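You operate a simulated robot arm through the tools that you are given. There is no shell and no other tool. Be economical: measure what you need, move in short steps, check, and stop when the job is done.

Carry out the task below with a simulated two-armed robot. There is one attempt and no reset: what you move stays moved.

TASK
Make the labeller safe: main switch off and locked, air closed and vented.
Fine: close the label valve before venting.

Only the result counts: the job must be done as asked and must still hold three seconds after the hand-in. Knocking over, shifting, dropping, spilling or breaking anything else fails it.

THE ROBOT
Two 7-joint arms with fingered hands on one trunk, on a base that drives. Base frame: it is fixed to the floor where the robot stands at the start and does not move with it; the origin is under the middle of the robot, x ahead of it, y to its left, z up. Lengths are in mm, angles in degrees, forces in N, time in s.
The left shoulder is at the start at [60, 126, 1455], the right one opposite. With the tool pointing down near the work surface each hand reaches from about 100 to 520 mm from the robot's upright axis, wherever it stands, measured 20 degrees to its own side. Places, roughly: blue lock slide [800, 100, 1200]; cabinet door latch [800, 0, 1300]; label left steel knob [900, -500, 800]; label pressure gauge [900, -500, 900]; label right steel knob [900, -600, 800]; label valve knob [900, -400, 900]; label vent button [900, -600, 900]; main switch [800, 0, 1200]; orange valve knob [-1300, -1000, 700]; table valve knob [-100, -700, 800]. Payload 2.5 kg a hand.
Tool frame (each hand has its own): the origin (TCP) lies between the finger pads and is the grasp point; the fingertips stand 30 mm ahead of it; z points along the fingers, y is the line along which they close. The gripper opens to 104 mm. The gripper's body begins 35 mm behind the TCP. The gripper is a hand of 5 fingers: y runs from the thumb to the fingers, the wrist lies at [-15, -104, -178] in the tool frame, and closing takes about 1.5 s.
Orientation is that of the tool frame in the base frame, as [roll, pitch, yaw] about the fixed x, y, z axes, in that order (R = Rz(yaw) Ry(pitch) Rx(roll)). With the fingers straight down and the wrist toward the robot, the tool's x, y and z point along [0, 1, 0], [1, 0, 0] and [0, 0, -1] of the base frame.

THE INTERFACE
- The arms move only by the tool jog_arm. It takes "left_series", "right_series" or both (then of equal length, played together; a hand with none holds still); each is a list of rows, each an object of numbers (a shift or turn left out is 0, a gripper value left out holds the last): "dx", "dy", "dz": the shift along the base's x, y, z in units of 25 mm (1.0 is 25 mm); "wx", "wy", "wz": the turn, a rotation vector about the base's x, y, z in units of 4 degrees (1.0 is 4 degrees); "claw": the finger opening in mm, from 0 to 104. In form: [{"dx": .., "dy": .., "dz": .., "wx": .., "wy": .., "wz": .., "claw": ..}, ...]. A call has 1 to 10 rows; each row shifts and turns the commanded pose from where the row before left it. A call with a number of a shift or a turn outside -1 to 1 is refused whole. A row lasts 0.2 s, in which the tool goes at most 50 mm and 8.6 degrees; a call with a longer step from one row to the next is refused whole, and so is a gripper value outside its range. Where a pose cannot be reached the arm comes as near as it can. A force on the tool above 40 N (or 10 N above the force at the start of the call, whichever is more), or a blocked arm, ends the call early, and 0.2 s more pass. Each finger travels about 153 mm/s and halts on what it meets, pressing with about 29 N; the grip force reading is that of the motor and also rises with nothing between the fingers. The clock runs only during rows and for 0.2 s after the last one: add rows that do not move to give the fingers time. The reply holds the time, the measured pose of the TCP, the force on the tool along the base axes, the opening and the grip force, in the units named above and with some noise, with the torque about the TCP (base axes, N m) and any sound that the robot's microphone picked up.
- Cameras (640 x 400 px; columns grow to the right, rows downward): "scene" is now at [124, -17.9, 1653.6]; the picture's right is [-0.24, -0.97, 0.00], its down [-0.65, 0.16, -0.75] and it looks along [0.73, -0.18, -0.66] (base axes); focal length 248 px, centre (320, 200). "left" rides on the left gripper at [-80, -78, -141] in its tool frame; the picture's right is [-0.78, -0.30, 0.56], its down [0.53, -0.78, 0.33] and it looks along [0.33, 0.56, 0.76] (tool axes); focal length 247 px, centre (320, 200). "right" rides on the right gripper at [80, -78, -141] in its tool frame; the picture's right is [-0.78, 0.30, -0.56], its down [-0.53, -0.78, 0.33] and it looks along [-0.33, 0.56, 0.76] (tool axes); focal length 247 px, centre (320, 200).
- grab_frame(camera): a new picture of that camera. The clock stands still meanwhile.
- lift_body(by): slides the trunk up (or, below 0, down) by that many mm; the arms and the scene camera ride with it, the base frame stays. It gives what a move gives, with no picture.
- steer(legs): drives the robot by 1 to 6 legs, each [ahead, left, turn to the left] in mm, mm and degrees, along the robot's own axes; the way and the turn of a leg run together, so that a leg with both is an arc; at most 1500 mm and 180 degrees a leg. The arms and the cameras ride along, it lands a little off, and it stops where it bumps. It gives what a move gives.
- grasp_type(shape, hand): the hand has 5 fingers and takes this shape, open, in about a second: jaw (thumb against the fingers, like two jaws); tri (thumb and two fingers); tip (a fingertip pinch); poke (one finger out to press); point (the index stretched); flat (the hand flat); cup (the hand cupped); fist (a fist). The gripper value then closes the fingers along that shape, each until it touches; the sizes above hold for jaw. It gives what a move gives, with no picture.
- turn_head(pan, tilt): turns the head with the scene camera to pan (to the left, within 86 degrees either way) and tilt (down, from -29 to 69), counted from straight ahead of the robot. It gives what a move gives.
- measure_at(camera, pixels): there is no depth. For up to 12 entries [column, row, z] of the newest picture of that camera ("zoom" is the newest enlarged one), the place [x, y] in the base frame at which the ray of that pixel passes the height z, good to about 2 mm. The clock stands still meanwhile.
- zoom(camera, box): a new picture of the part [left, top, right, bottom] of that camera's present view, enlarged. The clock stands still meanwhile.
- finish_job(): hands the job in; it is judged then, once.

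Work in short steps. Measure before you move; look again where a grasp or a placing could have gone wrong, and mend it. You have 80 turns and 78 pictures in all, those below and enlarged ones among them. Open the grippers and draw the arms clear of the work before you hand the job in, unless the task says otherwise; then end with one line.

The tools are called by a JSON object that holds its "fn" and its "kwargs". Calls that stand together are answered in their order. jog_arm: Moves the arms, as the interface text tells. Its arguments: {"type":"object","properties":{"left_series":{"type":"array","items":{"type":"object","properties":{"dx":{"type":"number"},"dy":{"type":"number"},"dz":{"type":"number"},"wx":{"type":"number"},"wy":{"type":"number"},"wz":{"type":"number"},"claw":{"type":"number"}}}},"right_series":{"type":"array","items":{"type":"object","properties":{"dx":{"type":"number"},"dy":{"type":"number"},"dz":{"type":"number"},"wx":{"type":"number"},"wy":{"type":"number"},"wz":{"type":"number"},"claw":{"type":"number"}}}}},"required":[]} The other tools are called the same way: lift_body (by) slides the trunk up or down; grasp_type (shape, hand) gives the hand a shape; steer (legs) drives the base; turn_head (pan, tilt) turns the head that bears the scene camera; grab_frame (camera) takes a picture; measure_at (camera, pixels) gives the place at which the rays of pixels pass given heights; zoom (camera, box) takes an enlarged picture of a part of a camera's view; finish_job () hands the job in.

At the start:

```text
time_s: 0.0
left_position: [520.3, 106.9, 1372.3]
left_ee_rot: [-180.0, -0.1, 90.0]
left_ft_force: [0.6, -0.9, 0.4]
left_ft_torque: [0.01, 0.0, 0.02]
left_width: 103.6
left_finger_force: 0.1
left_shape: jaw
right_position: [377.6, -231.7, 1379.6]
right_ee_rot: [179.9, 0.1, 90.0]
right_ft_force: [0.1, 1.0, 0.8]
right_ft_torque: [0.01, -0.01, -0.01]
right_width: 103.5
right_finger_force: 0.0
right_shape: jaw
trunk travel left (down, up): [-850.0, 90.0]
robot x, y, heading: [-0.4, 3.6, 0.1]
head pan, tilt: [-13.6, 41.6]
```

scene: 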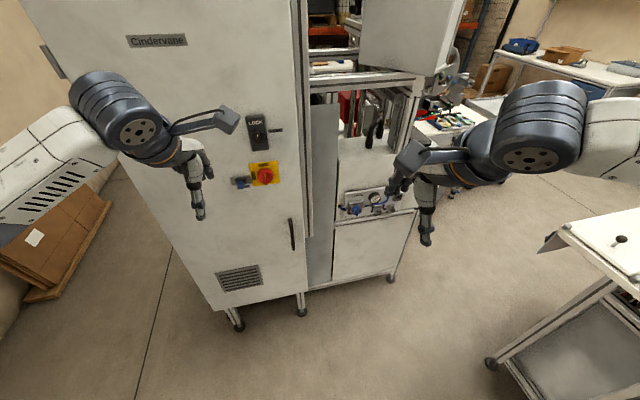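
right: 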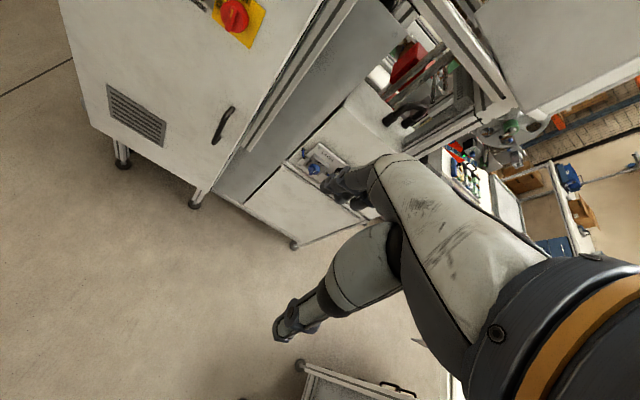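
left: 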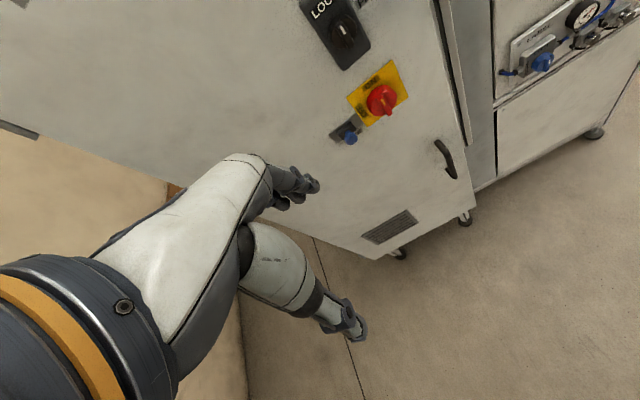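

I zoom on the switch area and the label panel to see the controls.

{"fn": "zoom", "kwargs": {"camera": "scene", "box": [210, 100, 310, 200]}}

{"fn": "zoom", "kwargs": {"camera": "scene", "box": [330, 170, 430, 232]}}

{"fn": "zoom", "kwargs": {"camera": "left", "box": [290, 0, 450, 160]}}

{"fn": "zoom", "kwargs": {"camera": "left", "box": [490, 0, 640, 94]}}

```text
4.00 times, centred on (260, 150) of scene
```

zoom: 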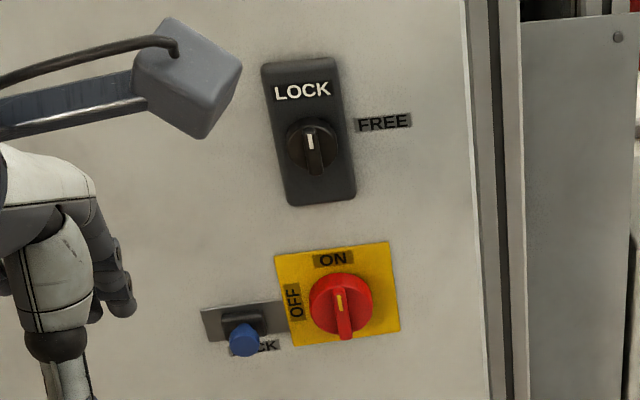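

```text
6.40 times, centred on (380, 201) of scene
```

zoom: 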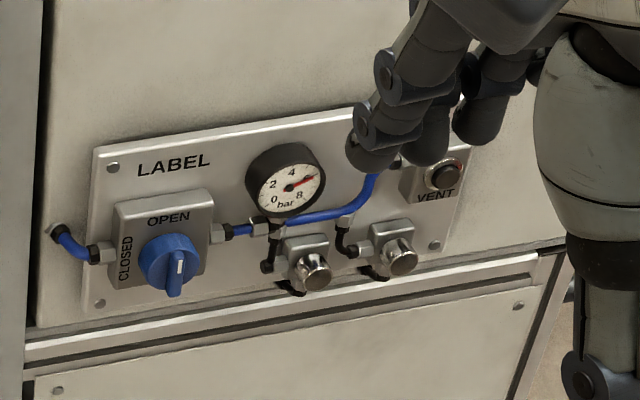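

```text
2.50 times, centred on (370, 80) of left
```

zoom: 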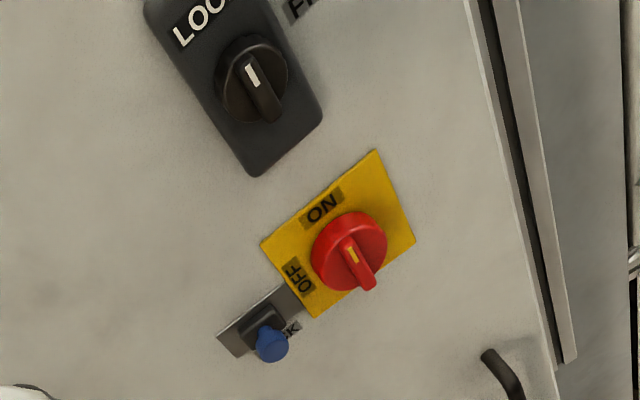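

```text
4.26 times, centred on (565, 47) of left
```

zoom: 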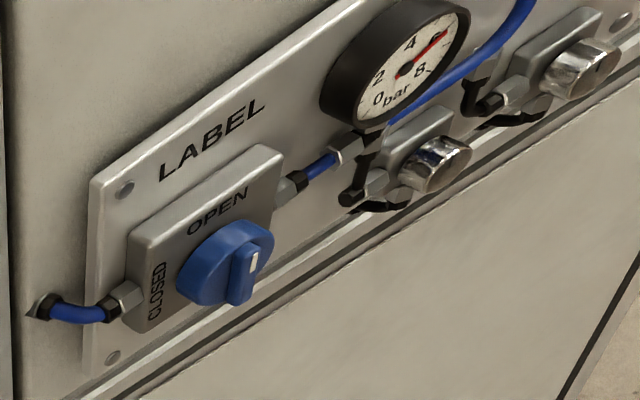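

I triangulate the switch, lock slide, valve, and vent using the scene and left views at two heights.

{"fn": "measure_at", "kwargs": {"camera": "scene", "pixels": [[265, 174, 1200], [265, 174, 1100], [241, 185, 1200], [241, 185, 1100], [356.5, 210.5, 900], [356.5, 210.5, 800], [378.5, 212.5, 800], [392.5, 210, 800], [399.5, 197.5, 900], [399.5, 197.5, 800]]}}

{"fn": "measure_at", "kwargs": {"camera": "left", "pixels": [[382, 101, 1200], [382, 101, 1100], [350.5, 137, 1200], [350.5, 137, 1100], [543, 63, 900], [543, 63, 800]]}}

```text
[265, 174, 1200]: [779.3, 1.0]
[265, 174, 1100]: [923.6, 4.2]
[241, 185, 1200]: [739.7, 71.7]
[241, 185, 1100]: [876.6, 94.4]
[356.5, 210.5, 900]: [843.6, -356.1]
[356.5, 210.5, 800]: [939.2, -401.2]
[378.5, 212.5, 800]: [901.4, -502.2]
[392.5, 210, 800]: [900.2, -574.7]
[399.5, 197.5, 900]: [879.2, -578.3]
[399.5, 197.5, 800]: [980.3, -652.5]
```

```text
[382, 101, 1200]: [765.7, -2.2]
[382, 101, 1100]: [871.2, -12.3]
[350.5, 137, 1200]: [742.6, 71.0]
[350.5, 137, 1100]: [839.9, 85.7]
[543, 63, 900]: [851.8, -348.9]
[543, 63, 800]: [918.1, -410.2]
```

The geometry is roughly known. I lower the trunk for a squarer view and turn the left hand forward, with fingers closing horizontally.

{"fn": "lift_body", "kwargs": {"by": -200}}

{"fn": "jog_arm", "kwargs": {"left_series": [{"wx": 1, "wy": -1, "wz": -1, "dx": -0.5}, {"wx": 1, "wy": -1, "wz": -1, "dx": -0.5}, {"wx": 1, "wy": -1, "wz": -1}, {"wx": 1, "wy": -1, "wz": -1}, {"wx": 1, "wy": -1, "wz": -1}, {"wx": 1, "wy": -1, "wz": -1}, {"wx": 1, "wy": -1, "wz": -1}, {"wx": 1, "wy": -1, "wz": -1}, {"wx": 1, "wy": -1, "wz": -1}]}}

{"fn": "jog_arm", "kwargs": {"left_series": [{"wx": 1, "wy": -1, "wz": -1}, {"wx": 1, "wy": -1, "wz": -1}, {"wx": 1, "wy": -1, "wz": -1}, {"wx": 1, "wy": -1, "wz": -1}, {"wx": 1, "wy": -1, "wz": -1}, {"wx": 1, "wy": -1, "wz": -1}, {"wx": 1, "wy": -1, "wz": -1}, {"wx": 1, "wy": -1, "wz": -1}, {"wx": 0.32, "wy": -0.32, "wz": -0.32}, {}]}}

{"fn": "turn_head", "kwargs": {"pan": 0, "tilt": 30}}

{"fn": "grab_frame", "kwargs": {"camera": "scene"}}

{"fn": "grab_frame", "kwargs": {"camera": "left"}}

```text
time_s: 2.2
left_position: [521.2, 107.5, 1172.3]
left_ee_rot: [-179.8, -0.1, 90.1]
left_ft_force: [-0.1, 0.2, -0.9]
left_ft_torque: [-0.02, 0.04, -0.02]
left_width: 103.9
left_finger_force: 0.1
left_shape: jaw
right_position: [377.2, -231.0, 1179.0]
right_ee_rot: [179.8, 0.0, 90.0]
right_ft_force: [0.0, -0.3, -0.2]
right_ft_torque: [0.01, 0.0, 0.02]
right_width: 103.7
right_finger_force: 0.1
right_shape: jaw
trunk travel left (down, up): [-650.0, 290.0]
robot x, y, heading: [-0.6, 2.3, 0.1]
head pan, tilt: [-13.6, 41.6]
```

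```text
time_s: 4.2
left_position: [495.3, 108.2, 1173.3]
left_ee_rot: [152.6, -43.6, 62.6]
left_ft_force: [-1.2, -0.5, -0.1]
left_ft_torque: [-0.03, -0.02, 0.03]
left_width: 103.7
left_finger_force: 0.0
left_shape: jaw
right_position: [377.3, -231.6, 1179.7]
right_ee_rot: [179.9, 0.0, 90.0]
right_ft_force: [-0.3, 0.1, 0.1]
right_ft_torque: [0.03, -0.01, 0.03]
right_width: 103.8
right_finger_force: 0.1
right_shape: jaw
trunk travel left (down, up): [-650.0, 290.0]
robot x, y, heading: [0.6, 1.9, -0.0]
head pan, tilt: [-13.6, 41.6]
```

```text
time_s: 6.4
left_position: [494.4, 106.8, 1173.1]
left_ee_rot: [56.9, -90.0, 123.1]
left_ft_force: [-0.1, 0.0, 0.6]
left_ft_torque: [-0.03, -0.03, -0.01]
left_width: 103.8
left_finger_force: 0.1
left_shape: jaw
right_position: [376.0, -231.3, 1178.9]
right_ee_rot: [179.9, 0.0, 89.9]
right_ft_force: [-0.5, 0.5, 0.5]
right_ft_torque: [-0.03, 0.01, 0.01]
right_width: 103.5
right_finger_force: 0.0
right_shape: jaw
trunk travel left (down, up): [-650.0, 290.0]
robot x, y, heading: [1.1, -1.4, 0.0]
head pan, tilt: [-13.6, 41.6]
```

```text
time_s: 7.1
left_position: [495.2, 107.0, 1172.0]
left_ee_rot: [96.3, -89.9, 83.8]
left_ft_force: [-0.2, -0.6, -0.6]
left_ft_torque: [0.01, -0.03, 0.0]
left_width: 103.5
left_finger_force: 0.1
left_shape: jaw
right_position: [375.8, -233.0, 1178.3]
right_ee_rot: [179.8, -0.1, 89.9]
right_ft_force: [-0.5, 0.7, 0.8]
right_ft_torque: [0.0, 0.02, -0.04]
right_width: 103.5
right_finger_force: 0.0
right_shape: jaw
trunk travel left (down, up): [-650.0, 290.0]
robot x, y, heading: [-1.2, -4.5, 0.1]
head pan, tilt: [0.0, 30.0]
```

```text
70 pictures are left
```

scene: 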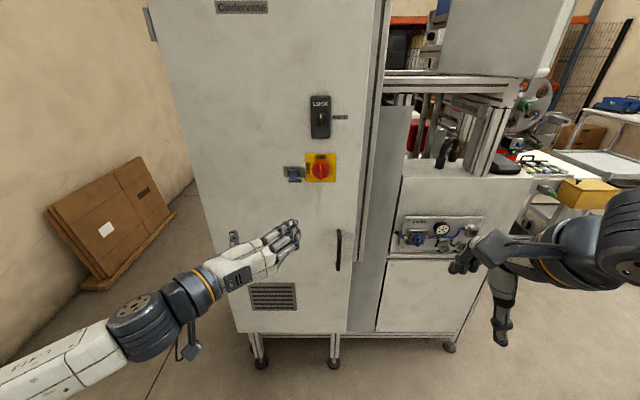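

```text
69 pictures are left
```

left: 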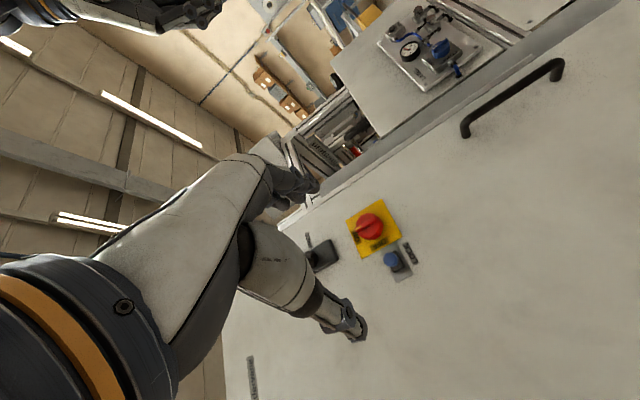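

Pose reached: fingers forward. I zoom both views for accurate triangulation.

{"fn": "zoom", "kwargs": {"camera": "scene", "box": [270, 130, 350, 200]}}

{"fn": "zoom", "kwargs": {"camera": "left", "box": [330, 190, 430, 290]}}

{"fn": "zoom", "kwargs": {"camera": "scene", "box": [390, 205, 490, 265]}}

{"fn": "zoom", "kwargs": {"camera": "left", "box": [370, 10, 490, 100]}}

```text
5.71 times, centred on (310, 165) of scene
```

zoom: 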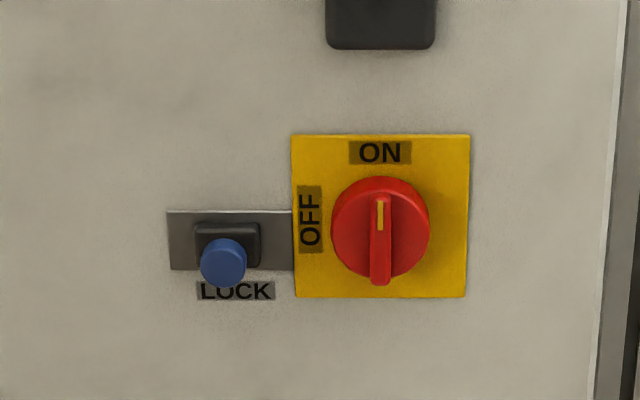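

```text
4.00 times, centred on (380, 240) of left
```

zoom: 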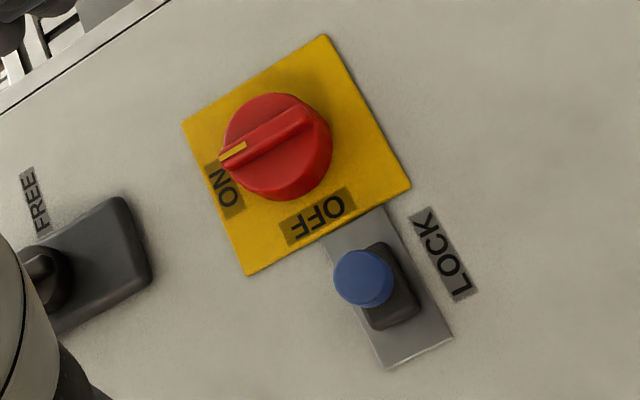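

```text
6.40 times, centred on (440, 235) of scene
```

zoom: 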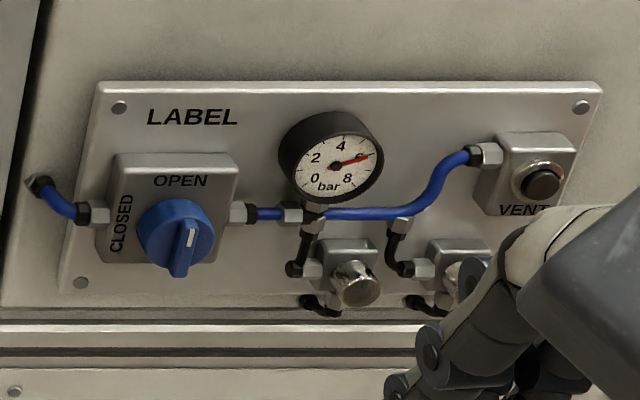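

```text
4.44 times, centred on (430, 55) of left
```

zoom: 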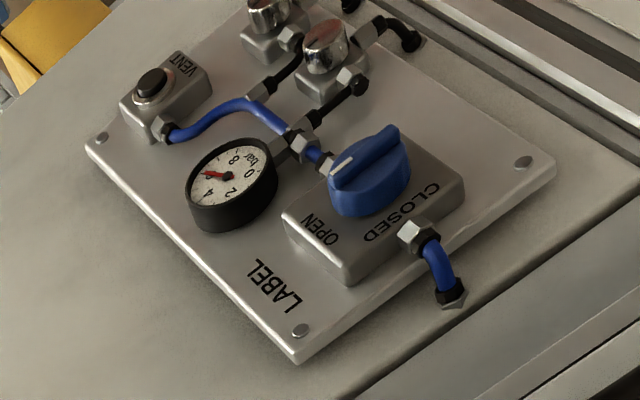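

{"fn": "measure_at", "kwargs": {"camera": "scene", "pixels": [[304.9, 153.4, 1250], [304.9, 153.4, 1200], [335.6, 182.2, 1200], [335.6, 182.2, 1150], [320.7, 169.9, 1220], [320.7, 169.9, 1180], [293, 175.9, 1220], [293, 175.9, 1180], [405.2, 216.6, 920], [405.2, 216.6, 860], [399.1, 249.1, 840], [399.1, 249.1, 780]]}}

{"fn": "measure_at", "kwargs": {"camera": "left", "pixels": [[362, 259, 1250], [362, 259, 1200], [380.75, 198.75, 1200], [380.75, 198.75, 1150], [367.5, 227, 1220], [367.5, 227, 1180], [390.5, 259.5, 1220], [390.5, 259.5, 1180], [424.8, 91.5, 920], [424.8, 91.5, 860], [482.9, 47.1, 840], [482.9, 47.1, 780]]}}

```text
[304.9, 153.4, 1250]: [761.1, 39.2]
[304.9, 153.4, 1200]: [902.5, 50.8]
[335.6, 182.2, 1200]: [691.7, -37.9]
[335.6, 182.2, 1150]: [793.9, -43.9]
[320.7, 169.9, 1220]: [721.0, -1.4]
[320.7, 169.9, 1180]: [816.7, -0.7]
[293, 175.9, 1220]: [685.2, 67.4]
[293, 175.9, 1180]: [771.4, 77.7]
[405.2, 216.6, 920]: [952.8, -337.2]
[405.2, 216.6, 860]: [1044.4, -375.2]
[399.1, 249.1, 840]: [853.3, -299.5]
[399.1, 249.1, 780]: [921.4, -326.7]
```

```text
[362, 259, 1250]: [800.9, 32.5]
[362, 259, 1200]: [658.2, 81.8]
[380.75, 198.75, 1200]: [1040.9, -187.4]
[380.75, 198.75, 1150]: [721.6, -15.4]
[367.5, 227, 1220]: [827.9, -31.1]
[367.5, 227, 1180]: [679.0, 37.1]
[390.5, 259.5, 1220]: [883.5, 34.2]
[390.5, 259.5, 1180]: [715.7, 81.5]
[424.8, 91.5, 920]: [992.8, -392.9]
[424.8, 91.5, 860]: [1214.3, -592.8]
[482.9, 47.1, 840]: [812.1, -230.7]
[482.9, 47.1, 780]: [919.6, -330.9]
```

Switch plate: centre y≈-2, z≈1201, plane x≈779; dial face ≈763, bar front ≈749. I bring the left hand to x=685 in front of the bar with 60 mm opening.

{"fn": "jog_arm", "kwargs": {"left_series": [{"dy": -1, "dz": 0.5, "claw": 60}, {"dy": -1, "dz": 0.7, "dx": 0.6}, {"dy": -1, "dx": 1}, {"dy": -1, "dx": 1}, {"dy": -0.32, "dx": 1}, {"dx": 1}, {"dx": 1}, {"dx": 1}, {"dx": 1}, {}]}}

{"fn": "grab_frame", "kwargs": {"camera": "scene"}}

{"fn": "grab_frame", "kwargs": {"camera": "left"}}

```text
time_s: 9.3
left_position: [684.9, -0.1, 1202.7]
left_ee_rot: [-159.4, -89.9, -20.6]
left_ft_force: [-1.3, -0.1, -0.1]
left_ft_torque: [0.02, 0.02, 0.01]
left_width: 60.2
left_finger_force: 0.1
left_shape: jaw
right_position: [377.1, -230.6, 1178.5]
right_ee_rot: [179.9, 0.0, 90.0]
right_ft_force: [0.0, -0.2, 0.1]
right_ft_torque: [0.0, 0.0, 0.0]
right_width: 103.6
right_finger_force: 0.1
right_shape: jaw
trunk travel left (down, up): [-650.0, 290.0]
robot x, y, heading: [-1.8, 4.7, -0.0]
head pan, tilt: [0.0, 30.0]
```

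```text
64 pictures are left
```

scene: 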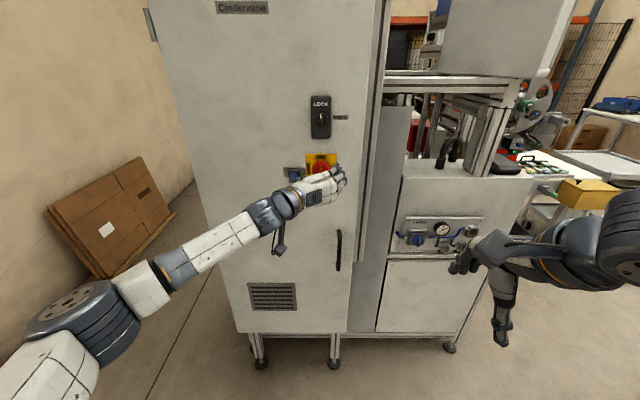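

```text
63 pictures are left
```

left: 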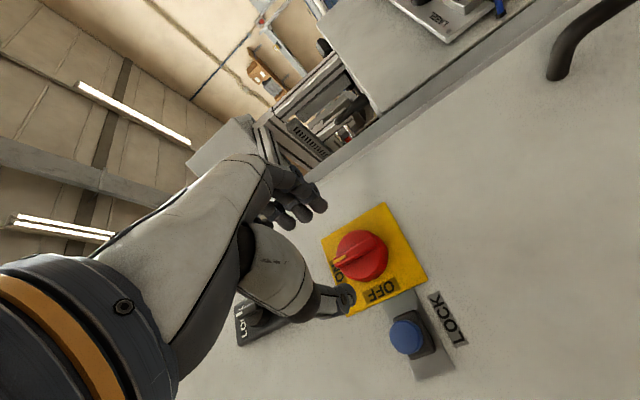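

The dial at (362,255) lies right on the tool axis. I advance 42 mm and then close.

{"fn": "jog_arm", "kwargs": {"left_series": [{"dx": 0.6}, {"dx": 0.6}, {"dx": 0.48}, {}]}}

{"fn": "jog_arm", "kwargs": {"left_series": [{"claw": 30}, {"claw": 15}, {"claw": 0}, {"claw": 0}, {}, {}]}}

{"fn": "zoom", "kwargs": {"camera": "left", "box": [220, 160, 460, 310]}}

{"fn": "zoom", "kwargs": {"camera": "scene", "box": [270, 130, 380, 220]}}

```text
time_s: 10.3
left_position: [727.4, -0.7, 1202.0]
left_ee_rot: [-177.0, -89.9, -2.9]
left_ft_force: [-0.6, 0.0, -0.6]
left_ft_torque: [0.01, -0.02, -0.02]
left_width: 60.4
left_finger_force: 0.0
left_shape: jaw
right_position: [376.6, -232.5, 1178.3]
right_ee_rot: [179.9, 0.0, 89.9]
right_ft_force: [0.2, 0.2, 0.4]
right_ft_torque: [-0.02, -0.01, 0.02]
right_width: 103.4
right_finger_force: 0.1
right_shape: jaw
trunk travel left (down, up): [-650.0, 290.0]
robot x, y, heading: [1.8, 1.5, -0.0]
head pan, tilt: [0.0, 30.0]
```

```text
time_s: 11.7
left_position: [726.7, 0.5, 1203.1]
left_ee_rot: [131.0, -89.9, 49.1]
left_ft_force: [-3.5, 0.2, 0.8]
left_ft_torque: [-0.01, -0.02, -0.22]
left_width: 28.0
left_finger_force: 29.1
left_shape: jaw
right_position: [376.2, -231.9, 1177.9]
right_ee_rot: [179.9, -0.1, 89.8]
right_ft_force: [0.3, 0.2, -0.4]
right_ft_torque: [0.01, 0.01, 0.0]
right_width: 103.6
right_finger_force: 0.1
right_shape: jaw
trunk travel left (down, up): [-650.0, 290.0]
robot x, y, heading: [0.0, -0.3, 0.0]
head pan, tilt: [0.0, 30.0]
```

```text
2.67 times, centred on (340, 235) of left
```

zoom: 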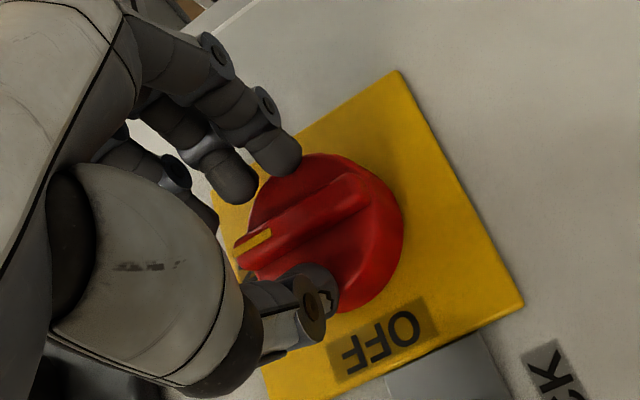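

```text
4.44 times, centred on (325, 175) of scene
```

zoom: 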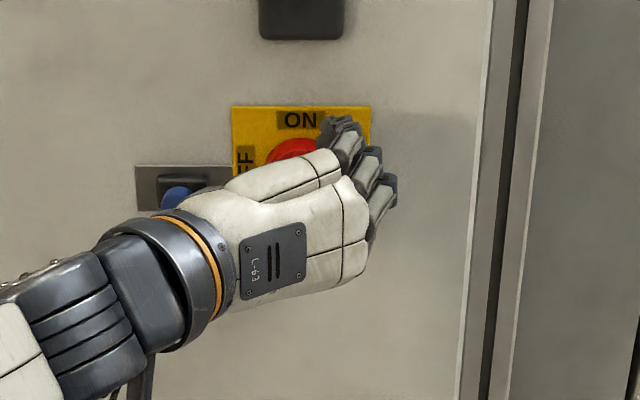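

The bar is gripped (opening 28 mm, 29 N). I turn it toward OFF (negative about x), 40° first.

{"fn": "jog_arm", "kwargs": {"left_series": [{"wx": -1}, {"wx": -1}, {"wx": -1}, {"wx": -1}, {"wx": -1}, {"wx": -1}, {"wx": -1}, {"wx": -1}, {"wx": -1}, {"wx": -1}]}}

{"fn": "zoom", "kwargs": {"camera": "left", "box": [220, 160, 460, 310]}}

```text
time_s: 13.9
left_position: [727.8, 0.1, 1202.3]
left_ee_rot: [90.1, -50.0, 90.2]
left_ft_force: [-7.0, 4.1, -4.2]
left_ft_torque: [0.02, 0.17, 0.08]
left_width: 26.9
left_finger_force: 28.9
left_shape: jaw
right_position: [375.6, -231.4, 1180.4]
right_ee_rot: [179.9, 0.0, 90.1]
right_ft_force: [0.8, -1.0, 0.4]
right_ft_torque: [0.0, -0.02, -0.02]
right_width: 103.7
right_finger_force: 0.1
right_shape: jaw
trunk travel left (down, up): [-650.0, 290.0]
robot x, y, heading: [0.7, -1.4, -0.1]
head pan, tilt: [0.0, 30.0]
```

```text
2.67 times, centred on (340, 235) of left
```

zoom: 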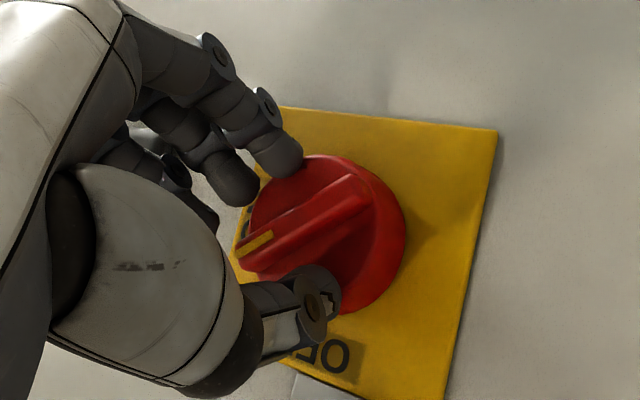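

The dial follows the hand, so I keep turning.

{"fn": "jog_arm", "kwargs": {"left_series": [{"wx": -1}, {"wx": -1}, {"wx": -1}, {"wx": -1}, {"wx": -1}, {"wx": -1}, {"wx": -1}, {"wx": -1}, {"wx": -1}, {"wx": -1}]}}

{"fn": "jog_arm", "kwargs": {"left_series": [{"wx": -1}, {"wx": -1}, {"wx": -0.8}, {}]}}

{"fn": "zoom", "kwargs": {"camera": "left", "box": [220, 160, 460, 310]}}

```text
time_s: 16.1
left_position: [726.4, 1.6, 1201.8]
left_ee_rot: [90.3, -9.9, 89.8]
left_ft_force: [4.3, 2.7, -9.2]
left_ft_torque: [0.02, 0.26, 0.04]
left_width: 25.2
left_finger_force: 29.0
left_shape: jaw
left hand out of reach, approached as far as the arm can: row 10
right_position: [379.1, -231.8, 1178.2]
right_ee_rot: [180.0, 0.0, 89.9]
right_ft_force: [-0.8, 0.8, -0.1]
right_ft_torque: [-0.02, -0.01, 0.0]
right_width: 103.7
right_finger_force: 0.0
right_shape: jaw
trunk travel left (down, up): [-650.0, 290.0]
robot x, y, heading: [-1.4, -2.6, -0.1]
head pan, tilt: [0.0, 30.0]
```

```text
time_s: 17.1
left_position: [716.8, 4.0, 1209.3]
left_ee_rot: [89.6, 1.3, 90.0]
left_ft_force: [0.2, 0.3, -0.3]
left_ft_torque: [-0.01, 0.01, -0.03]
left_width: 19.7
left_finger_force: 29.3
left_shape: jaw
left hand out of reach, approached as far as the arm can: row 2
right_position: [376.0, -232.0, 1179.4]
right_ee_rot: [179.8, -0.1, 90.1]
right_ft_force: [-0.4, 0.0, 0.0]
right_ft_torque: [-0.02, 0.0, 0.0]
right_width: 103.7
right_finger_force: 0.1
right_shape: jaw
trunk travel left (down, up): [-650.0, 290.0]
robot x, y, heading: [1.3, -2.7, 0.3]
head pan, tilt: [0.0, 30.0]
```

```text
2.67 times, centred on (340, 235) of left
```

zoom: 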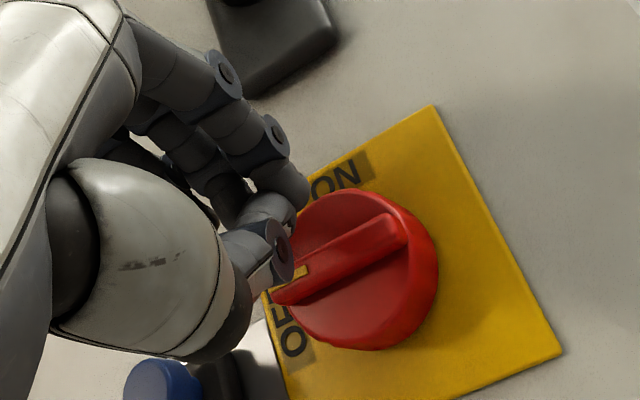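

The arm reached its limit and slipped off, though the dial looks near OFF. I retreat and look.

{"fn": "jog_arm", "kwargs": {"left_series": [{"dx": -1, "claw": 50}, {"dx": -1}, {"dx": -1}, {"dx": -1}, {"dx": -1, "dz": -1}, {"dx": -1, "dz": -1}, {"dx": -1, "dz": -1}, {"dz": -1}]}}

{"fn": "zoom", "kwargs": {"camera": "scene", "box": [270, 130, 350, 200]}}

```text
time_s: 18.3
left_position: [624.6, 60.3, 1199.6]
left_ee_rot: [87.2, -6.6, 95.1]
left_ft_force: [0.9, 0.4, -0.2]
left_ft_torque: [-0.02, -0.03, 0.01]
left_width: 49.9
left_finger_force: 0.0
left_shape: jaw
right_position: [377.3, -231.5, 1178.2]
right_ee_rot: [180.0, 0.0, 90.1]
right_ft_force: [0.0, 0.7, -0.4]
right_ft_torque: [0.01, 0.0, -0.02]
right_width: 103.4
right_finger_force: 0.0
right_shape: jaw
trunk travel left (down, up): [-650.0, 290.0]
robot x, y, heading: [-1.3, 1.4, 0.0]
head pan, tilt: [0.0, 30.0]
stopped in row 5 (left hand): the arm was blocked; the commanded pose is now the measured one
```

```text
5.71 times, centred on (310, 165) of scene
```

zoom: 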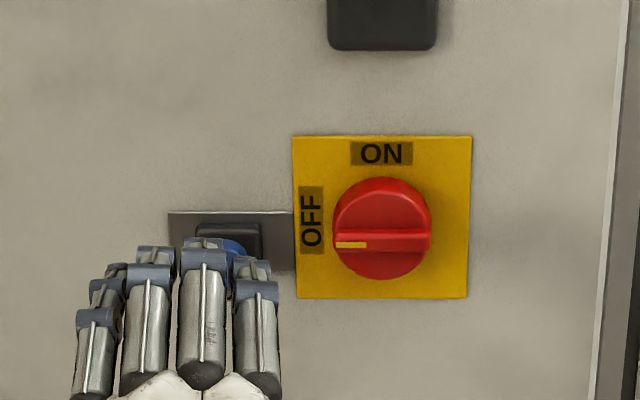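

The switch reads OFF exactly (bar horizontal, marker at OFF). I back off and roll the left hand back so fingers close horizontally, lining up with the blue slide knob (y≈73, z≈1188).

{"fn": "jog_arm", "kwargs": {"left_series": [{"dx": -0.8, "wx": 1}, {"dx": -0.5, "wx": 1}, {"wx": 1}, {"wx": 1, "wy": 0.75}, {"wx": 1, "wz": -1}, {"wx": 1, "wz": -0.25}, {"wx": 1}, {"wx": 1}, {"wx": 1}, {"wx": 1}]}}

{"fn": "jog_arm", "kwargs": {"left_series": [{"wx": 1}, {"wx": 1}, {"wx": 1}, {"wx": 1}, {"wx": 1}, {"wx": 1}, {"wx": 1}, {"wx": 1}, {"wx": 1}, {"wx": 1}]}}

{"fn": "zoom", "kwargs": {"camera": "scene", "box": [240, 120, 370, 220]}}

{"fn": "grab_frame", "kwargs": {"camera": "left"}}

```text
time_s: 20.5
left_position: [591.8, 59.2, 1197.2]
left_ee_rot: [89.0, -46.9, 89.2]
left_ft_force: [0.2, -0.4, -0.6]
left_ft_torque: [0.02, 0.01, 0.02]
left_width: 50.1
left_finger_force: 0.1
left_shape: jaw
right_position: [376.7, -231.3, 1179.1]
right_ee_rot: [179.9, 0.0, 90.0]
right_ft_force: [-0.1, 0.0, 0.5]
right_ft_torque: [-0.01, -0.01, -0.01]
right_width: 103.8
right_finger_force: 0.1
right_shape: jaw
trunk travel left (down, up): [-650.0, 290.0]
robot x, y, heading: [-0.2, 0.4, -0.2]
head pan, tilt: [0.0, 30.0]
```

```text
time_s: 22.7
left_position: [590.7, 59.7, 1198.4]
left_ee_rot: [98.9, -86.7, 79.5]
left_ft_force: [0.0, 0.6, 0.3]
left_ft_torque: [-0.02, -0.01, 0.0]
left_width: 49.8
left_finger_force: 0.0
left_shape: jaw
right_position: [377.5, -231.9, 1178.9]
right_ee_rot: [179.9, -0.1, 90.0]
right_ft_force: [-0.4, 0.1, 0.3]
right_ft_torque: [0.0, 0.01, 0.03]
right_width: 103.8
right_finger_force: 0.2
right_shape: jaw
trunk travel left (down, up): [-650.0, 290.0]
robot x, y, heading: [-0.7, 0.7, 0.0]
head pan, tilt: [0.0, 30.0]
```

```text
4.00 times, centred on (305, 170) of scene
```

zoom: 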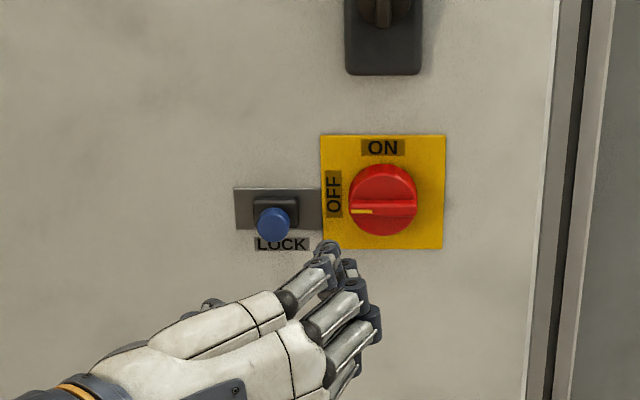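

```text
56 pictures are left
```

left: 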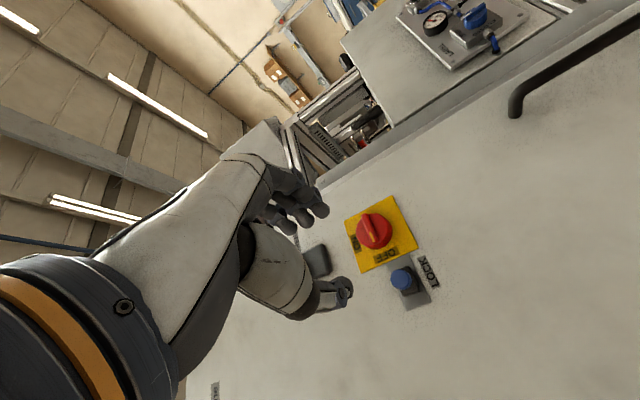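

Moving to x=692, y=73, z=1188 in front of the knob.

{"fn": "jog_arm", "kwargs": {"left_series": [{"dx": 1, "dy": 0.54, "dz": -0.4}, {"dx": 1}, {"dx": 1}, {"dx": 1, "wx": 0.8}, {}]}}

{"fn": "grab_frame", "kwargs": {"camera": "left"}}

{"fn": "zoom", "kwargs": {"camera": "scene", "box": [250, 130, 350, 210]}}

```text
time_s: 23.9
left_position: [692.2, 73.9, 1188.8]
left_ee_rot: [172.6, -89.3, 5.8]
left_ft_force: [0.2, -0.2, 0.0]
left_ft_torque: [-0.02, 0.0, -0.01]
left_width: 49.9
left_finger_force: 0.1
left_shape: jaw
right_position: [377.2, -231.6, 1179.2]
right_ee_rot: [179.9, 0.0, 90.0]
right_ft_force: [0.1, 1.0, 0.8]
right_ft_torque: [-0.01, 0.01, -0.03]
right_width: 103.6
right_finger_force: 0.0
right_shape: jaw
trunk travel left (down, up): [-650.0, 290.0]
robot x, y, heading: [-0.6, -3.6, -0.0]
head pan, tilt: [0.0, 30.0]
```

```text
55 pictures are left
```

left: 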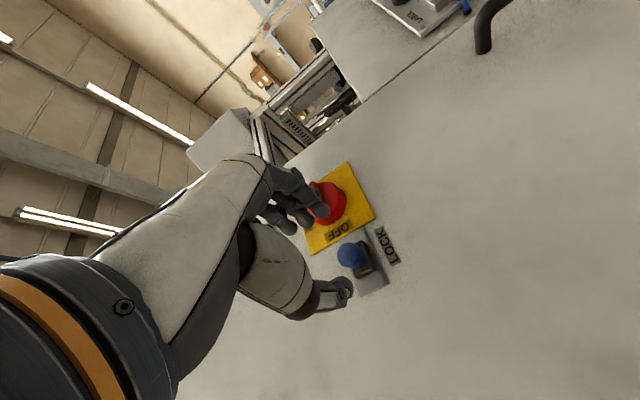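

```text
5.00 times, centred on (300, 170) of scene
```

zoom: 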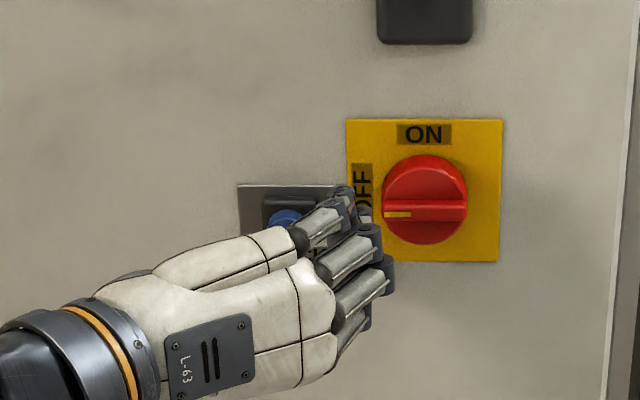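

Knob tip (349,255) is right on the tool axis at x≈752. I advance 36 mm and close.

{"fn": "jog_arm", "kwargs": {"left_series": [{"dx": 0.5}, {"dx": 0.5}, {"dx": 0.45}, {}]}}

{"fn": "jog_arm", "kwargs": {"left_series": [{"claw": 30}, {"claw": 15}, {"claw": 0}, {"claw": 0}, {}, {}]}}

{"fn": "zoom", "kwargs": {"camera": "left", "box": [220, 160, 460, 310]}}

```text
time_s: 24.9
left_position: [728.2, 73.7, 1189.1]
left_ee_rot: [176.3, -89.5, 2.1]
left_ft_force: [0.0, 0.4, -0.4]
left_ft_torque: [0.0, 0.0, -0.02]
left_width: 50.0
left_finger_force: 0.0
left_shape: jaw
right_position: [376.8, -231.9, 1179.7]
right_ee_rot: [179.9, 0.0, 90.0]
right_ft_force: [-0.2, -0.2, 0.1]
right_ft_torque: [0.03, 0.02, 0.04]
right_width: 103.4
right_finger_force: 0.0
right_shape: jaw
trunk travel left (down, up): [-650.0, 290.0]
robot x, y, heading: [-0.2, 2.3, 0.1]
head pan, tilt: [0.0, 30.0]
```

```text
time_s: 26.3
left_position: [726.8, 73.9, 1188.6]
left_ee_rot: [173.6, -89.4, 4.8]
left_ft_force: [2.4, 0.5, 2.2]
left_ft_torque: [0.0, -0.05, -0.05]
left_width: 12.9
left_finger_force: 29.4
left_shape: jaw
right_position: [376.2, -231.1, 1178.1]
right_ee_rot: [180.0, 0.0, 90.0]
right_ft_force: [-0.2, -0.8, -0.6]
right_ft_torque: [0.0, -0.01, 0.05]
right_width: 103.7
right_finger_force: 0.1
right_shape: jaw
trunk travel left (down, up): [-650.0, 290.0]
robot x, y, heading: [-2.1, 1.7, -0.2]
head pan, tilt: [0.0, 30.0]
```

```text
2.67 times, centred on (340, 235) of left
```

zoom: 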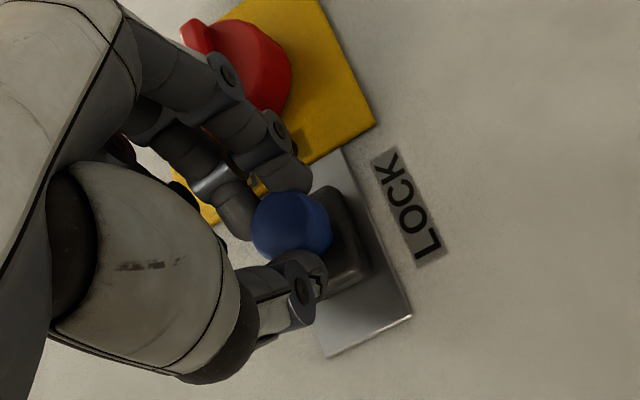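

Knob is well pinched. I drag it right (−y) toward the switch in small steps.

{"fn": "jog_arm", "kwargs": {"left_series": [{"dy": -0.2}, {"dy": -0.2}, {"dy": -0.2}, {"dy": -0.2}, {"dy": -0.2}, {}]}}

{"fn": "zoom", "kwargs": {"camera": "left", "box": [220, 160, 460, 310]}}

```text
time_s: 27.7
left_position: [727.6, 51.1, 1189.2]
left_ee_rot: [162.3, -89.4, 16.3]
left_ft_force: [-1.5, 7.7, 2.6]
left_ft_torque: [-0.01, -0.01, 0.12]
left_width: 12.6
left_finger_force: 28.6
left_shape: jaw
right_position: [376.3, -230.6, 1177.9]
right_ee_rot: [179.9, 0.0, 90.0]
right_ft_force: [-0.5, -0.1, -1.1]
right_ft_torque: [-0.01, 0.02, 0.0]
right_width: 103.5
right_finger_force: 0.0
right_shape: jaw
trunk travel left (down, up): [-650.0, 290.0]
robot x, y, heading: [-0.4, -2.8, -0.1]
head pan, tilt: [0.0, 30.0]
```

```text
2.67 times, centred on (340, 235) of left
```

zoom: 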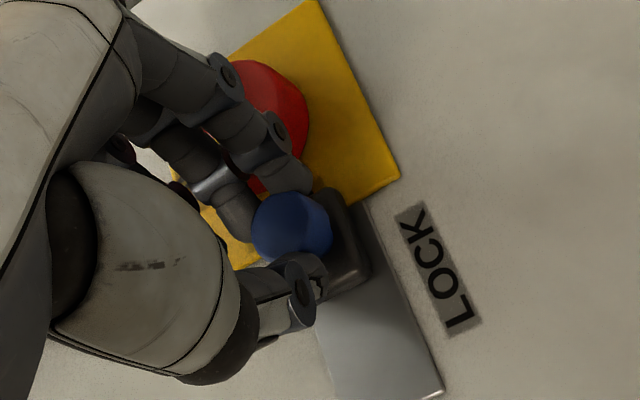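

It slides (23 mm so far). I continue a little to find the end stop.

{"fn": "jog_arm", "kwargs": {"left_series": [{"dy": -0.15}, {"dy": -0.15}, {"dy": -0.15}, {}]}}

{"fn": "zoom", "kwargs": {"camera": "left", "box": [220, 160, 460, 310]}}

```text
time_s: 28.7
left_position: [728.9, 46.8, 1188.9]
left_ee_rot: [148.2, -89.4, 31.0]
left_ft_force: [-10.3, 23.3, 0.0]
left_ft_torque: [0.01, -0.07, 0.55]
left_width: 13.1
left_finger_force: 29.1
left_shape: jaw
right_position: [376.3, -228.7, 1180.2]
right_ee_rot: [179.9, 0.1, 90.0]
right_ft_force: [0.3, 0.0, 1.2]
right_ft_torque: [0.01, 0.01, -0.01]
right_width: 103.8
right_finger_force: 0.0
right_shape: jaw
trunk travel left (down, up): [-650.0, 290.0]
robot x, y, heading: [-1.3, -2.5, -0.2]
head pan, tilt: [0.0, 30.0]
```

```text
2.67 times, centred on (340, 235) of left
```

zoom: 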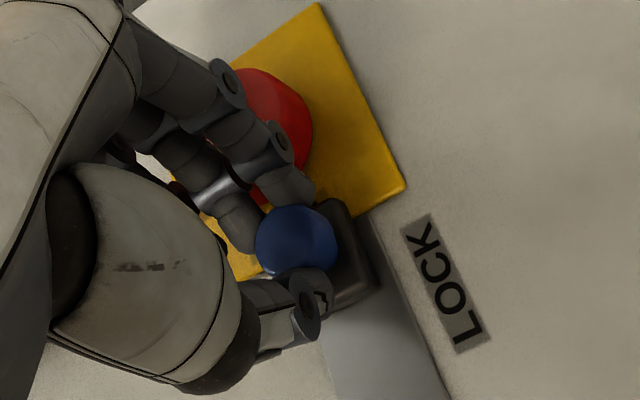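

End stop hit (23 N), slide at lock end. I open just a bit and retreat straight back, then check.

{"fn": "jog_arm", "kwargs": {"left_series": [{"claw": 26}, {"claw": 26}, {"dx": -0.6}, {"dx": -1}, {"dx": -1}, {"dx": -1}, {"dx": -1, "dy": 1}, {"dx": -1, "dy": 1}, {"dx": -1, "dy": 1}, {"dx": -1, "dy": 1}]}}

{"fn": "zoom", "kwargs": {"camera": "scene", "box": [270, 130, 350, 200]}}

{"fn": "zoom", "kwargs": {"camera": "left", "box": [220, 130, 460, 280]}}

```text
time_s: 30.9
left_position: [536.4, 135.6, 1189.3]
left_ee_rot: [166.7, -89.4, 11.6]
left_ft_force: [0.4, 0.0, -0.9]
left_ft_torque: [0.0, 0.0, 0.0]
left_width: 26.1
left_finger_force: 0.0
left_shape: jaw
right_position: [376.3, -232.1, 1178.5]
right_ee_rot: [179.8, 0.0, 90.0]
right_ft_force: [-0.4, 0.1, 0.1]
right_ft_torque: [-0.01, 0.01, 0.01]
right_width: 103.8
right_finger_force: 0.1
right_shape: jaw
trunk travel left (down, up): [-650.0, 290.0]
robot x, y, heading: [-0.6, -2.8, -0.1]
head pan, tilt: [0.0, 30.0]
```

```text
5.71 times, centred on (310, 165) of scene
```

zoom: 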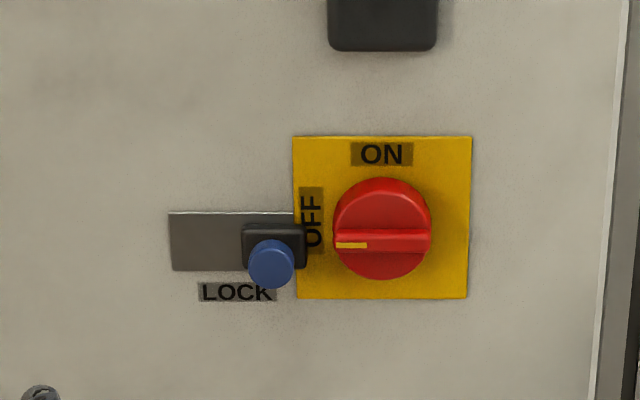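

```text
2.67 times, centred on (340, 205) of left
```

zoom: 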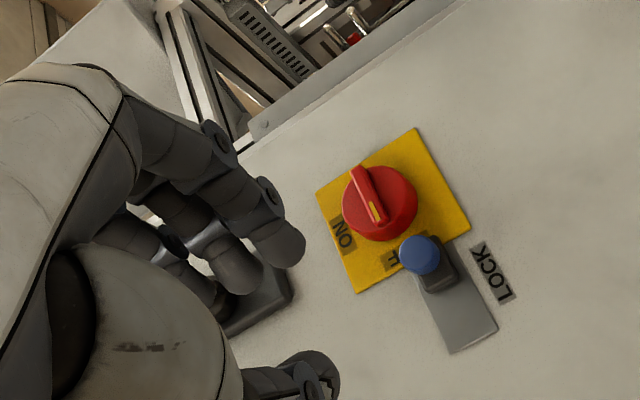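

Main switch OFF and locked. Now I look right to check clearance to the table before shifting the base toward the label panel.

{"fn": "turn_head", "kwargs": {"pan": -50, "tilt": 40}}

{"fn": "grab_frame", "kwargs": {"camera": "scene"}}

```text
time_s: 32.0
left_position: [538.4, 137.5, 1189.0]
left_ee_rot: [169.7, -89.3, 8.7]
left_ft_force: [-0.2, -1.1, 0.2]
left_ft_torque: [0.03, 0.02, -0.01]
left_width: 26.0
left_finger_force: 0.2
left_shape: jaw
right_position: [376.6, -231.9, 1178.2]
right_ee_rot: [179.8, 0.0, 89.9]
right_ft_force: [-0.1, -0.4, 0.5]
right_ft_torque: [-0.01, 0.03, 0.0]
right_width: 103.5
right_finger_force: 0.0
right_shape: jaw
trunk travel left (down, up): [-650.0, 290.0]
robot x, y, heading: [1.4, 2.1, -0.2]
head pan, tilt: [-50.0, 40.0]
```

```text
48 pictures are left
```

scene: 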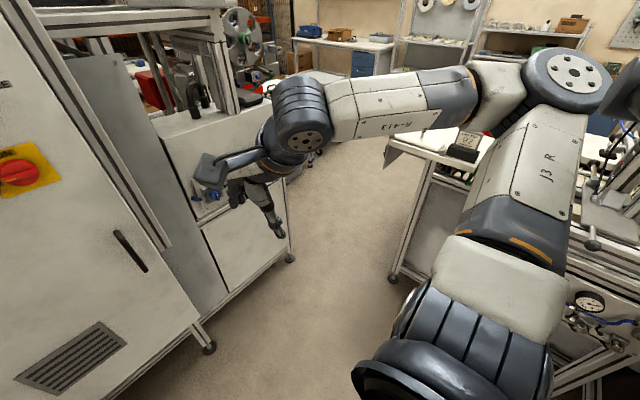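

{"fn": "measure_at", "kwargs": {"camera": "scene", "pixels": [[395, 280, 0], [432, 160, 750], [428, 155, 800], [388, 148, 800], [290, 258, 0], [210, 350, 0]]}}

```text
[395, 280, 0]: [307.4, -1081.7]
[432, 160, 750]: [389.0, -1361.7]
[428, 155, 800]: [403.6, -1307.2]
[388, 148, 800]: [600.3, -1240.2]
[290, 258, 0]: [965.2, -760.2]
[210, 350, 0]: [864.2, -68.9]
```

Clearance to the table is fine. I pull the left hand back 100 mm, drive ahead 160 and right 245, and lower the trunk 340 so the label valve has the same relative pose.

{"fn": "jog_arm", "kwargs": {"left_series": [{"dx": -1, "claw": 60}, {"dx": -1}, {"dx": -1}, {"dx": -1}], "right_series": [{"dy": -1}, {"dy": -1}, {"dy": -1}, {"dx": -1}]}}

{"fn": "steer", "kwargs": {"legs": [[160, -245, 0]]}}

{"fn": "lift_body", "kwargs": {"by": -340}}

{"fn": "turn_head", "kwargs": {"pan": -10, "tilt": 25}}

{"fn": "grab_frame", "kwargs": {"camera": "scene"}}

{"fn": "grab_frame", "kwargs": {"camera": "left"}}

```text
time_s: 33.0
left_position: [437.6, 136.5, 1189.8]
left_ee_rot: [156.8, -89.5, 21.6]
left_ft_force: [0.6, 0.7, -0.5]
left_ft_torque: [-0.01, 0.0, 0.01]
left_width: 59.6
left_finger_force: 0.0
left_shape: jaw
right_position: [351.0, -307.9, 1179.0]
right_ee_rot: [179.9, 0.0, 90.0]
right_ft_force: [-0.7, -0.4, 0.2]
right_ft_torque: [-0.02, -0.03, 0.0]
right_width: 103.5
right_finger_force: 0.0
right_shape: jaw
trunk travel left (down, up): [-650.0, 290.0]
robot x, y, heading: [-1.9, 4.4, 0.2]
head pan, tilt: [-50.0, 40.0]
```

```text
time_s: 35.0
left_position: [596.7, -104.9, 1190.1]
left_ee_rot: [169.0, -89.4, 9.5]
left_ft_force: [-0.2, 0.0, 0.3]
left_ft_torque: [0.01, -0.03, 0.02]
left_width: 59.5
left_finger_force: 0.0
left_shape: jaw
right_position: [512.3, -548.4, 1178.7]
right_ee_rot: [180.0, -0.1, 90.0]
right_ft_force: [-0.1, -0.3, 0.3]
right_ft_torque: [0.01, -0.01, 0.01]
right_width: 103.9
right_finger_force: 0.0
right_shape: jaw
trunk travel left (down, up): [-650.0, 290.0]
robot x, y, heading: [156.8, -243.2, 0.3]
head pan, tilt: [-50.0, 40.0]
```

```text
time_s: 38.4
left_position: [596.1, -104.1, 848.6]
left_ee_rot: [167.3, -89.3, 11.0]
left_ft_force: [0.0, 0.1, 0.0]
left_ft_torque: [0.0, -0.01, -0.01]
left_width: 59.9
left_finger_force: 0.1
left_shape: jaw
right_position: [511.3, -549.1, 839.1]
right_ee_rot: [179.9, -0.1, 89.9]
right_ft_force: [-0.3, 0.0, 0.6]
right_ft_torque: [-0.02, 0.0, 0.02]
right_width: 103.8
right_finger_force: 0.0
right_shape: jaw
trunk travel left (down, up): [-310.0, 630.0]
robot x, y, heading: [161.8, -242.9, 0.2]
head pan, tilt: [-50.0, 40.0]
```

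```text
time_s: 39.5
left_position: [596.9, -103.9, 849.7]
left_ee_rot: [170.4, -89.3, 8.1]
left_ft_force: [0.4, 0.0, -0.3]
left_ft_torque: [-0.01, 0.02, 0.02]
left_width: 59.5
left_finger_force: 0.1
left_shape: jaw
right_position: [511.5, -547.1, 839.1]
right_ee_rot: [179.9, 0.0, 89.9]
right_ft_force: [0.6, -0.1, 0.6]
right_ft_torque: [0.0, 0.01, -0.03]
right_width: 103.7
right_finger_force: 0.0
right_shape: jaw
trunk travel left (down, up): [-310.0, 630.0]
robot x, y, heading: [159.4, -241.8, 0.1]
head pan, tilt: [-10.0, 25.0]
```

```text
47 pictures are left
```

scene: 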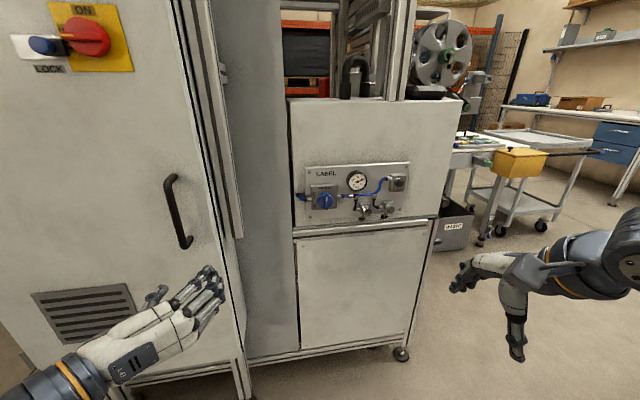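

```text
46 pictures are left
```

left: 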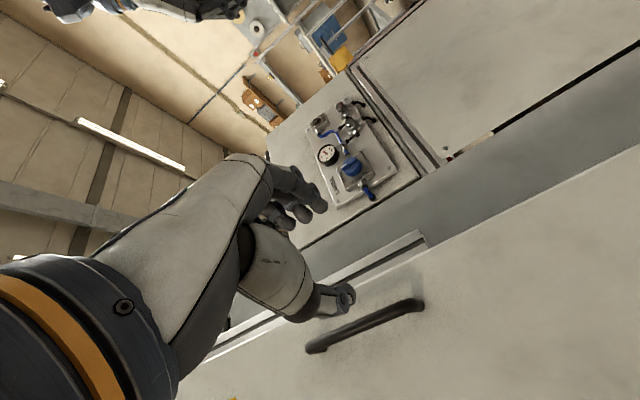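

I zoom on the panel in both views for triangulation.

{"fn": "zoom", "kwargs": {"camera": "scene", "box": [295, 155, 415, 230]}}

{"fn": "zoom", "kwargs": {"camera": "left", "box": [290, 90, 410, 210]}}

```text
5.33 times, centred on (355, 192) of scene
```

zoom: 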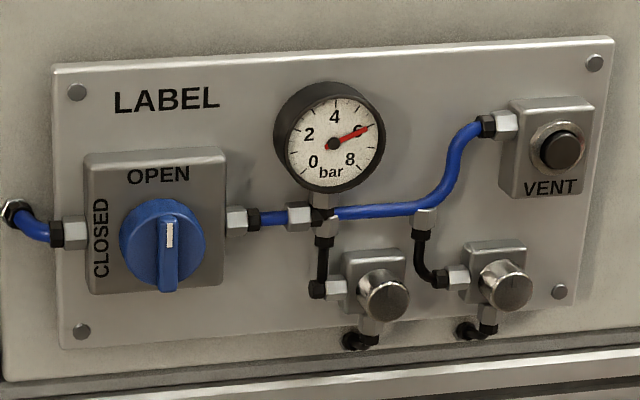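

```text
3.33 times, centred on (350, 150) of left
```

zoom: 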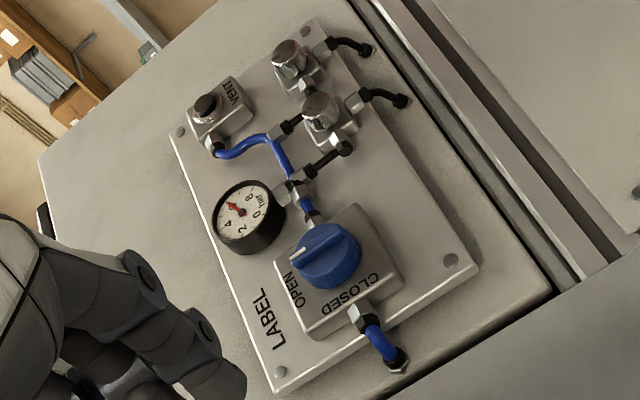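

{"fn": "measure_at", "kwargs": {"camera": "scene", "pixels": [[325.9, 199.1, 880], [325.9, 199.1, 840], [400.6, 182.6, 900], [400.6, 182.6, 860], [309.25, 171.75, 950], [309.25, 171.75, 910], [367.75, 209.8, 830], [367.75, 209.8, 790]]}}

{"fn": "measure_at", "kwargs": {"camera": "left", "pixels": [[351.5, 166.5, 880], [351.5, 166.5, 840], [316.1, 120.9, 900], [316.1, 120.9, 860], [338.3, 201.6, 950], [338.3, 201.6, 910], [350, 122.4, 830], [350, 122.4, 790]]}}

```text
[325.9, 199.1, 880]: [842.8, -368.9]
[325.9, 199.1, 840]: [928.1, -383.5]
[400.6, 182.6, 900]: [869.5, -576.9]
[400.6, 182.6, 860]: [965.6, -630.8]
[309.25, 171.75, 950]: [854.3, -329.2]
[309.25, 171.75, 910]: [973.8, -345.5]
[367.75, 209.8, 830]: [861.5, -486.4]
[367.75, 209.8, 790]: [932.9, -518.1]
```

```text
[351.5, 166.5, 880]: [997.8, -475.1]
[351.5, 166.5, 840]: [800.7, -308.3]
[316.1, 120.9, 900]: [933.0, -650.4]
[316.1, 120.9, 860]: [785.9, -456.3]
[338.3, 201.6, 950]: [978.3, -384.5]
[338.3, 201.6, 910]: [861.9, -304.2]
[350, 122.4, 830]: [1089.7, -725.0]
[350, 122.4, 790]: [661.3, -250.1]
```

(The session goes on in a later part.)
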